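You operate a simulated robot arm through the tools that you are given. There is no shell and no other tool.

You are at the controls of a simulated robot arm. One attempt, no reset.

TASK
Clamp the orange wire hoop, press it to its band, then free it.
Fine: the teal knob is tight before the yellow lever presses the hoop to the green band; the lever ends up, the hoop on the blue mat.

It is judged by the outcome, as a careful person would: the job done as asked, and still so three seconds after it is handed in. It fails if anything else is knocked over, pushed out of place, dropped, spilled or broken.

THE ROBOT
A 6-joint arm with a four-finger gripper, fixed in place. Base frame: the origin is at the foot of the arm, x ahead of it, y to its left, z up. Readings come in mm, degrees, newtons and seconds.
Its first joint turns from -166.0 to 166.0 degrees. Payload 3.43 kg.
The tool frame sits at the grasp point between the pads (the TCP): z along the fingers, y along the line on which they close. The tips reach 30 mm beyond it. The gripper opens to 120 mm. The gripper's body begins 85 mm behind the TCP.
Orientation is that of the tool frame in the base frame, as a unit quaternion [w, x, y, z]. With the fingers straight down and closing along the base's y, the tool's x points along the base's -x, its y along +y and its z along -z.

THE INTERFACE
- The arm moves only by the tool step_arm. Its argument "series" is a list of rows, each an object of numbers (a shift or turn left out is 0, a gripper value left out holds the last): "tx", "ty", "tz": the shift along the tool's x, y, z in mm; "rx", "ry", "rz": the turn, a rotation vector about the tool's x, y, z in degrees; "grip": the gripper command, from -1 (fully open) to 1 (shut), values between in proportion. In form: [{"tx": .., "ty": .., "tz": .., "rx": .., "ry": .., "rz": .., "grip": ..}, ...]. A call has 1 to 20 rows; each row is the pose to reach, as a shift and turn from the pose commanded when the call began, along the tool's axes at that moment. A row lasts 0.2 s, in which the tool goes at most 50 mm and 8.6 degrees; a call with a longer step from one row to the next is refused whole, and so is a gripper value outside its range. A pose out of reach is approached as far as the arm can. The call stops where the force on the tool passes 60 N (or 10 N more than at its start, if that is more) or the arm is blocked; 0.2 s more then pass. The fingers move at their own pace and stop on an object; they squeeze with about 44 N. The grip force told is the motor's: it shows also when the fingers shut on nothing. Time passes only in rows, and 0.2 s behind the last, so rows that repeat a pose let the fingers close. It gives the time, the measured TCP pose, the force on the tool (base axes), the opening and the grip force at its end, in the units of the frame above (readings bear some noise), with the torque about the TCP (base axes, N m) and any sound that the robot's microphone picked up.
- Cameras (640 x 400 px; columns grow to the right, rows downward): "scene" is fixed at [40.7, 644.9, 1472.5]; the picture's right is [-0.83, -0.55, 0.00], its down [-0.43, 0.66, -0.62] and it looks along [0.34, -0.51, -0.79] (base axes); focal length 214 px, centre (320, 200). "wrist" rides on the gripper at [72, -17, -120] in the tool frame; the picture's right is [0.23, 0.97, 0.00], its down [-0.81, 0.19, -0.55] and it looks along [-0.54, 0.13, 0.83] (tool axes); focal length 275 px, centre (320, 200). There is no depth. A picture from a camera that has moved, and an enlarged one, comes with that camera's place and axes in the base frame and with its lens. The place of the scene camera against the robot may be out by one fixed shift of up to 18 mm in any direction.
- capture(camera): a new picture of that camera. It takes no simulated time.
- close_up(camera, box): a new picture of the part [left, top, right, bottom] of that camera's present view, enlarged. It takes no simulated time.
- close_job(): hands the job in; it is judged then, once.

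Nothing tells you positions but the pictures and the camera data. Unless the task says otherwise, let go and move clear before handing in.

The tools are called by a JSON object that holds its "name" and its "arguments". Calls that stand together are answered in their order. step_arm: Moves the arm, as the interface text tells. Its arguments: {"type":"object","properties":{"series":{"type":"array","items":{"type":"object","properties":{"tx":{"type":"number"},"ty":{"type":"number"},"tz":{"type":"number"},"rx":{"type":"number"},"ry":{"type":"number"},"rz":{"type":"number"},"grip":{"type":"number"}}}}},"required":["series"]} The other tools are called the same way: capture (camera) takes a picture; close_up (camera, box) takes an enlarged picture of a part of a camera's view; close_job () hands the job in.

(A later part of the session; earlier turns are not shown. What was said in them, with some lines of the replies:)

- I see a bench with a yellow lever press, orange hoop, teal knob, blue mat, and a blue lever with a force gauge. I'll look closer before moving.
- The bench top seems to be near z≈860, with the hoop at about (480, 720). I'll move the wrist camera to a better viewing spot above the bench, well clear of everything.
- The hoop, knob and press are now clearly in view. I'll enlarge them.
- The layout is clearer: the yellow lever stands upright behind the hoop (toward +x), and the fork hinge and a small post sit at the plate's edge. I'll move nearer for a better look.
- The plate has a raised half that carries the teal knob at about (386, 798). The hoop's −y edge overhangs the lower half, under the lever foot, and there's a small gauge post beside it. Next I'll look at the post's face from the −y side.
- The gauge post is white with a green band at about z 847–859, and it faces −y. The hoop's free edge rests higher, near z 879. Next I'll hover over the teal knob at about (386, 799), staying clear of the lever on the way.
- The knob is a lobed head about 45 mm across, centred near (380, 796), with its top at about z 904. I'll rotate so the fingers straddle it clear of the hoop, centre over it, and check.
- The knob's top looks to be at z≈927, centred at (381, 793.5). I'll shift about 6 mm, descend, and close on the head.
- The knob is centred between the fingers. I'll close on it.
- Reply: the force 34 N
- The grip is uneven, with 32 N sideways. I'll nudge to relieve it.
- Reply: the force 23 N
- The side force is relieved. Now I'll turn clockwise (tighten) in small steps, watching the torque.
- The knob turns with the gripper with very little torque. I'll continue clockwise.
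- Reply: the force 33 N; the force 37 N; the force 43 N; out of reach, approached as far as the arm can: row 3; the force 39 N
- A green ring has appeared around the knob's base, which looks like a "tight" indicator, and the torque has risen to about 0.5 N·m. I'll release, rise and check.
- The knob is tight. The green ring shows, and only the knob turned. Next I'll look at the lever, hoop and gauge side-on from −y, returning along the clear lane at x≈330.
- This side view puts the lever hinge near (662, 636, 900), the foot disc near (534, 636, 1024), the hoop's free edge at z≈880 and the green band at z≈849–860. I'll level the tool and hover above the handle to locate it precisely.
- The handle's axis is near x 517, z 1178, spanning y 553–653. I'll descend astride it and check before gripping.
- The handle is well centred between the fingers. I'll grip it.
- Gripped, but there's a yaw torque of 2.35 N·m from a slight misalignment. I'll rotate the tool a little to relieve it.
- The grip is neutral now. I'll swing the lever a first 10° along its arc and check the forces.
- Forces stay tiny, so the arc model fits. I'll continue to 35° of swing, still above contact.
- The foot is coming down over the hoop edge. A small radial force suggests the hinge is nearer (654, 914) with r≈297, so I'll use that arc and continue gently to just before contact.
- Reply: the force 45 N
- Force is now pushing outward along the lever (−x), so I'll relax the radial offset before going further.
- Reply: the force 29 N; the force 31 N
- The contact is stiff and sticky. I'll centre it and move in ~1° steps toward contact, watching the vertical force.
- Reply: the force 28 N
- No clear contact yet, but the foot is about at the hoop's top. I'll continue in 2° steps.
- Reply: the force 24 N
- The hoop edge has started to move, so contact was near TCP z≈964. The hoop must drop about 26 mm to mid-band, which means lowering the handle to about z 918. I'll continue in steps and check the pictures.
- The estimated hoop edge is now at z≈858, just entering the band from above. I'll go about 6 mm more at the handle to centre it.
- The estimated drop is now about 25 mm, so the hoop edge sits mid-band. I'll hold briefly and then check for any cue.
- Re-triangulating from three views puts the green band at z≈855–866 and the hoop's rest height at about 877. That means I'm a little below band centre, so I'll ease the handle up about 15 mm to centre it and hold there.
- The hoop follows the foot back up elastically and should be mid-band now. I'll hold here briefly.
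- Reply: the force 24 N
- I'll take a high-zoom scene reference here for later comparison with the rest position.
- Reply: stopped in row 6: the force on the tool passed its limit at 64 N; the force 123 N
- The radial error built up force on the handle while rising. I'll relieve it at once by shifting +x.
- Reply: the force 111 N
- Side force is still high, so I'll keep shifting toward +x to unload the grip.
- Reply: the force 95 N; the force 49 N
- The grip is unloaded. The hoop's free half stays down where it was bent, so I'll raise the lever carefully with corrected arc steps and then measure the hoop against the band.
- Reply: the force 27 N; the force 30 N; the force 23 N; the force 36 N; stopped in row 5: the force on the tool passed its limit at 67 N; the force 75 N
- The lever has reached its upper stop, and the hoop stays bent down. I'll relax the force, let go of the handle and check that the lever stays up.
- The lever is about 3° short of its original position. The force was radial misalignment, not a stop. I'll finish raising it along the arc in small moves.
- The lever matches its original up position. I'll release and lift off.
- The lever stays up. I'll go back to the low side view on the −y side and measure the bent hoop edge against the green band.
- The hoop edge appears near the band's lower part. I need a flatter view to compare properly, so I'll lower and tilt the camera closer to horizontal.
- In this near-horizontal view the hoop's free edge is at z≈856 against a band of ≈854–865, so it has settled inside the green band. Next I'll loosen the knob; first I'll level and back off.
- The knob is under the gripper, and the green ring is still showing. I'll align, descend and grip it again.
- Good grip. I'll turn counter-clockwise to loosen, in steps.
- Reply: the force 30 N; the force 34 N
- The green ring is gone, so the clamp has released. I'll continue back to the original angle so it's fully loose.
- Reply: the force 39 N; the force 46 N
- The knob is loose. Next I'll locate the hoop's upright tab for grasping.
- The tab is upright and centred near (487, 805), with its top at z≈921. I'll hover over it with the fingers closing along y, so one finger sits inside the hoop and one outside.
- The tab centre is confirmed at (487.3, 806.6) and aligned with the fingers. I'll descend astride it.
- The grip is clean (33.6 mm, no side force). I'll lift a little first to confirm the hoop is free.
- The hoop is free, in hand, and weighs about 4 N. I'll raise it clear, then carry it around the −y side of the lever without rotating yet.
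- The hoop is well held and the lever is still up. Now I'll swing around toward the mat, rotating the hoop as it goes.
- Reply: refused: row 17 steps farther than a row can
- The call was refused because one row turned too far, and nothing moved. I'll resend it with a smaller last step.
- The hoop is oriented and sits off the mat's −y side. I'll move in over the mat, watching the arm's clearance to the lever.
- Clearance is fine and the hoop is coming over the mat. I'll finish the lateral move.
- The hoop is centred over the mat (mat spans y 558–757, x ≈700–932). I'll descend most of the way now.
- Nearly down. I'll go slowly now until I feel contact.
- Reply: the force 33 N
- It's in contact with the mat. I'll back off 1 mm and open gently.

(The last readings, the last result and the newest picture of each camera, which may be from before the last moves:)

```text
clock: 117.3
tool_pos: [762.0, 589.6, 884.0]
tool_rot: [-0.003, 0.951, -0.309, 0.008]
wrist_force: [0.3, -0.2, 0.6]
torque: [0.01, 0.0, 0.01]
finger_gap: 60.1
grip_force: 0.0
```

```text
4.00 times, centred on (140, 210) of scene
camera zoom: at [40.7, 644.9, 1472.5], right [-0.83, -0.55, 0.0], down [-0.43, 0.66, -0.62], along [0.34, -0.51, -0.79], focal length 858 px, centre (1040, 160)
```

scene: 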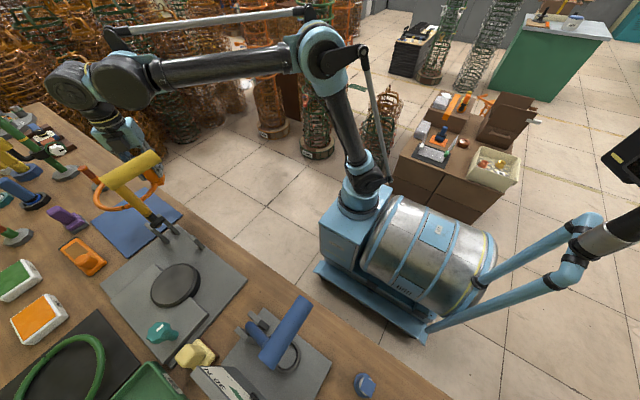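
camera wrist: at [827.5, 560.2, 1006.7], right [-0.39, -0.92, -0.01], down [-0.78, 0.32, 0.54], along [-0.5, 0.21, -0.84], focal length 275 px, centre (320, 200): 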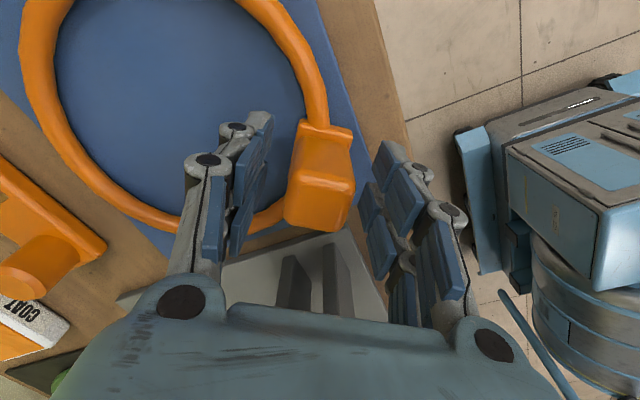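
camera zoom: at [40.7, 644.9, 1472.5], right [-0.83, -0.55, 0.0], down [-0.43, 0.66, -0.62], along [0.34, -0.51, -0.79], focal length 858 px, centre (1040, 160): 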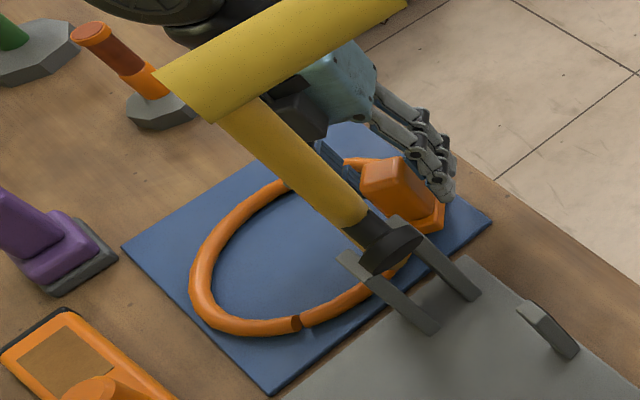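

The hoop rests wholly on the mat. I'll rise straight up and retreat toward −y.

{"name": "step_arm", "arguments": {"series": [{"tz": -10, "grip": 0}, {"tz": -30}, {"tz": -60}, {"tz": -95}, {"tz": -130}, {"tz": -130}]}}

{"name": "step_arm", "arguments": {"series": [{"tx": 22, "ty": 30}, {"tx": 44, "ty": 60}, {"tx": 66, "ty": 90}, {"tx": 88, "ty": 120}, {"tx": 105, "ty": 145}, {"tx": 105, "ty": 145}]}}

{"name": "capture", "arguments": {"camera": "scene"}}

{"name": "close_up", "arguments": {"camera": "scene", "box": [80, 140, 240, 340]}}

{"name": "capture", "arguments": {"camera": "wrist"}}

```text
clock: 118.7
tool_pos: [761.4, 585.8, 1014.6]
tool_rot: [-0.003, 0.951, -0.308, 0.008]
wrist_force: [0.3, -0.3, -0.4]
torque: [0.0, -0.01, -0.01]
finger_gap: 59.9
grip_force: 0.1
```

```text
clock: 120.1
tool_pos: [759.0, 408.9, 1015.7]
tool_rot: [-0.002, 0.951, -0.309, 0.008]
wrist_force: [-0.4, 0.5, -0.4]
torque: [0.0, -0.04, 0.01]
finger_gap: 60.1
grip_force: 0.1
```

```text
taken
```

scene: 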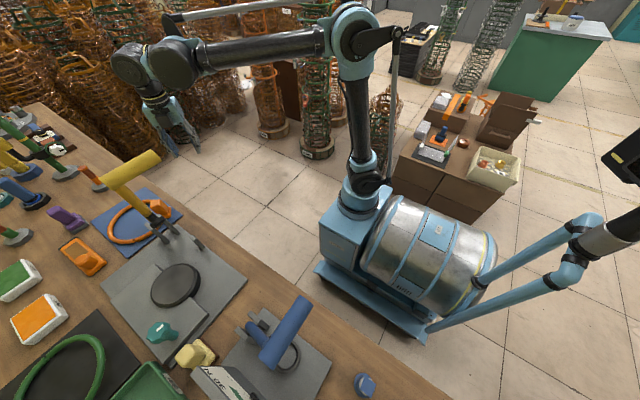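

```text
2.00 times, centred on (160, 240) of scene
camera zoom: at [40.7, 644.9, 1472.5], right [-0.83, -0.55, 0.0], down [-0.43, 0.66, -0.62], along [0.34, -0.51, -0.79], focal length 429 px, centre (640, 120)
```

zoom: 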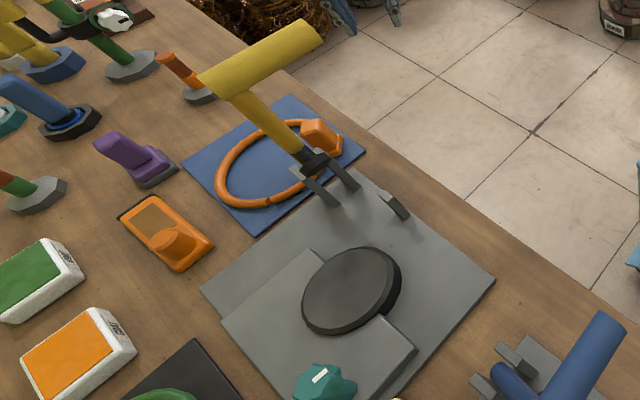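

```text
taken
camera wrist: at [824.6, 380.3, 1137.8], right [-0.39, -0.92, -0.01], down [-0.78, 0.32, 0.54], along [-0.5, 0.21, -0.84], focal length 275 px, centre (320, 200)
```

wrist: 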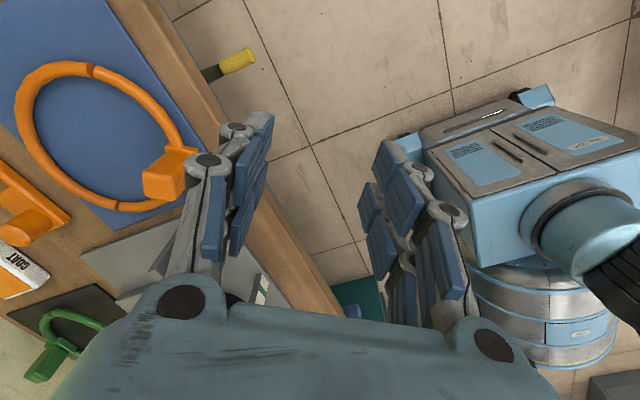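

The hoop lies fully on the blue mat, the lever is up, the knob is loose, the arm is clear, and nothing else looks disturbed. I'm handing in.

{"name": "close_job", "arguments": {}}

```text
The job is handed in.
```

I clamped the hoop, pressed it to the green band, freed it and set it on the blue mat. The job is handed in, but I haven't seen a verdict.

- **Knob:** I turned the teal knob clockwise until a green ring appeared at its base, before touching the lever. After pressing I turned it back, and the ring went out.
- **Pressing:** I lowered the yellow lever onto the hoop's free edge, and the edge stayed bent. It settled at about z 856 mm; I measured the band at about 854–865 mm. That puts it inside, but near the lower edge. While pressing I went a few millimetres below the band before it sprang back.
- **Lever:** It is back at its original up position and stayed there after I let go. While I was raising it, the force on the tool passed its limit twice, peaking at about 120 N. I saw no damage or movement from that.
- **Hoop:** It lies fully on the blue mat, released, with the arm clear. I saw nothing else moved or knocked over.
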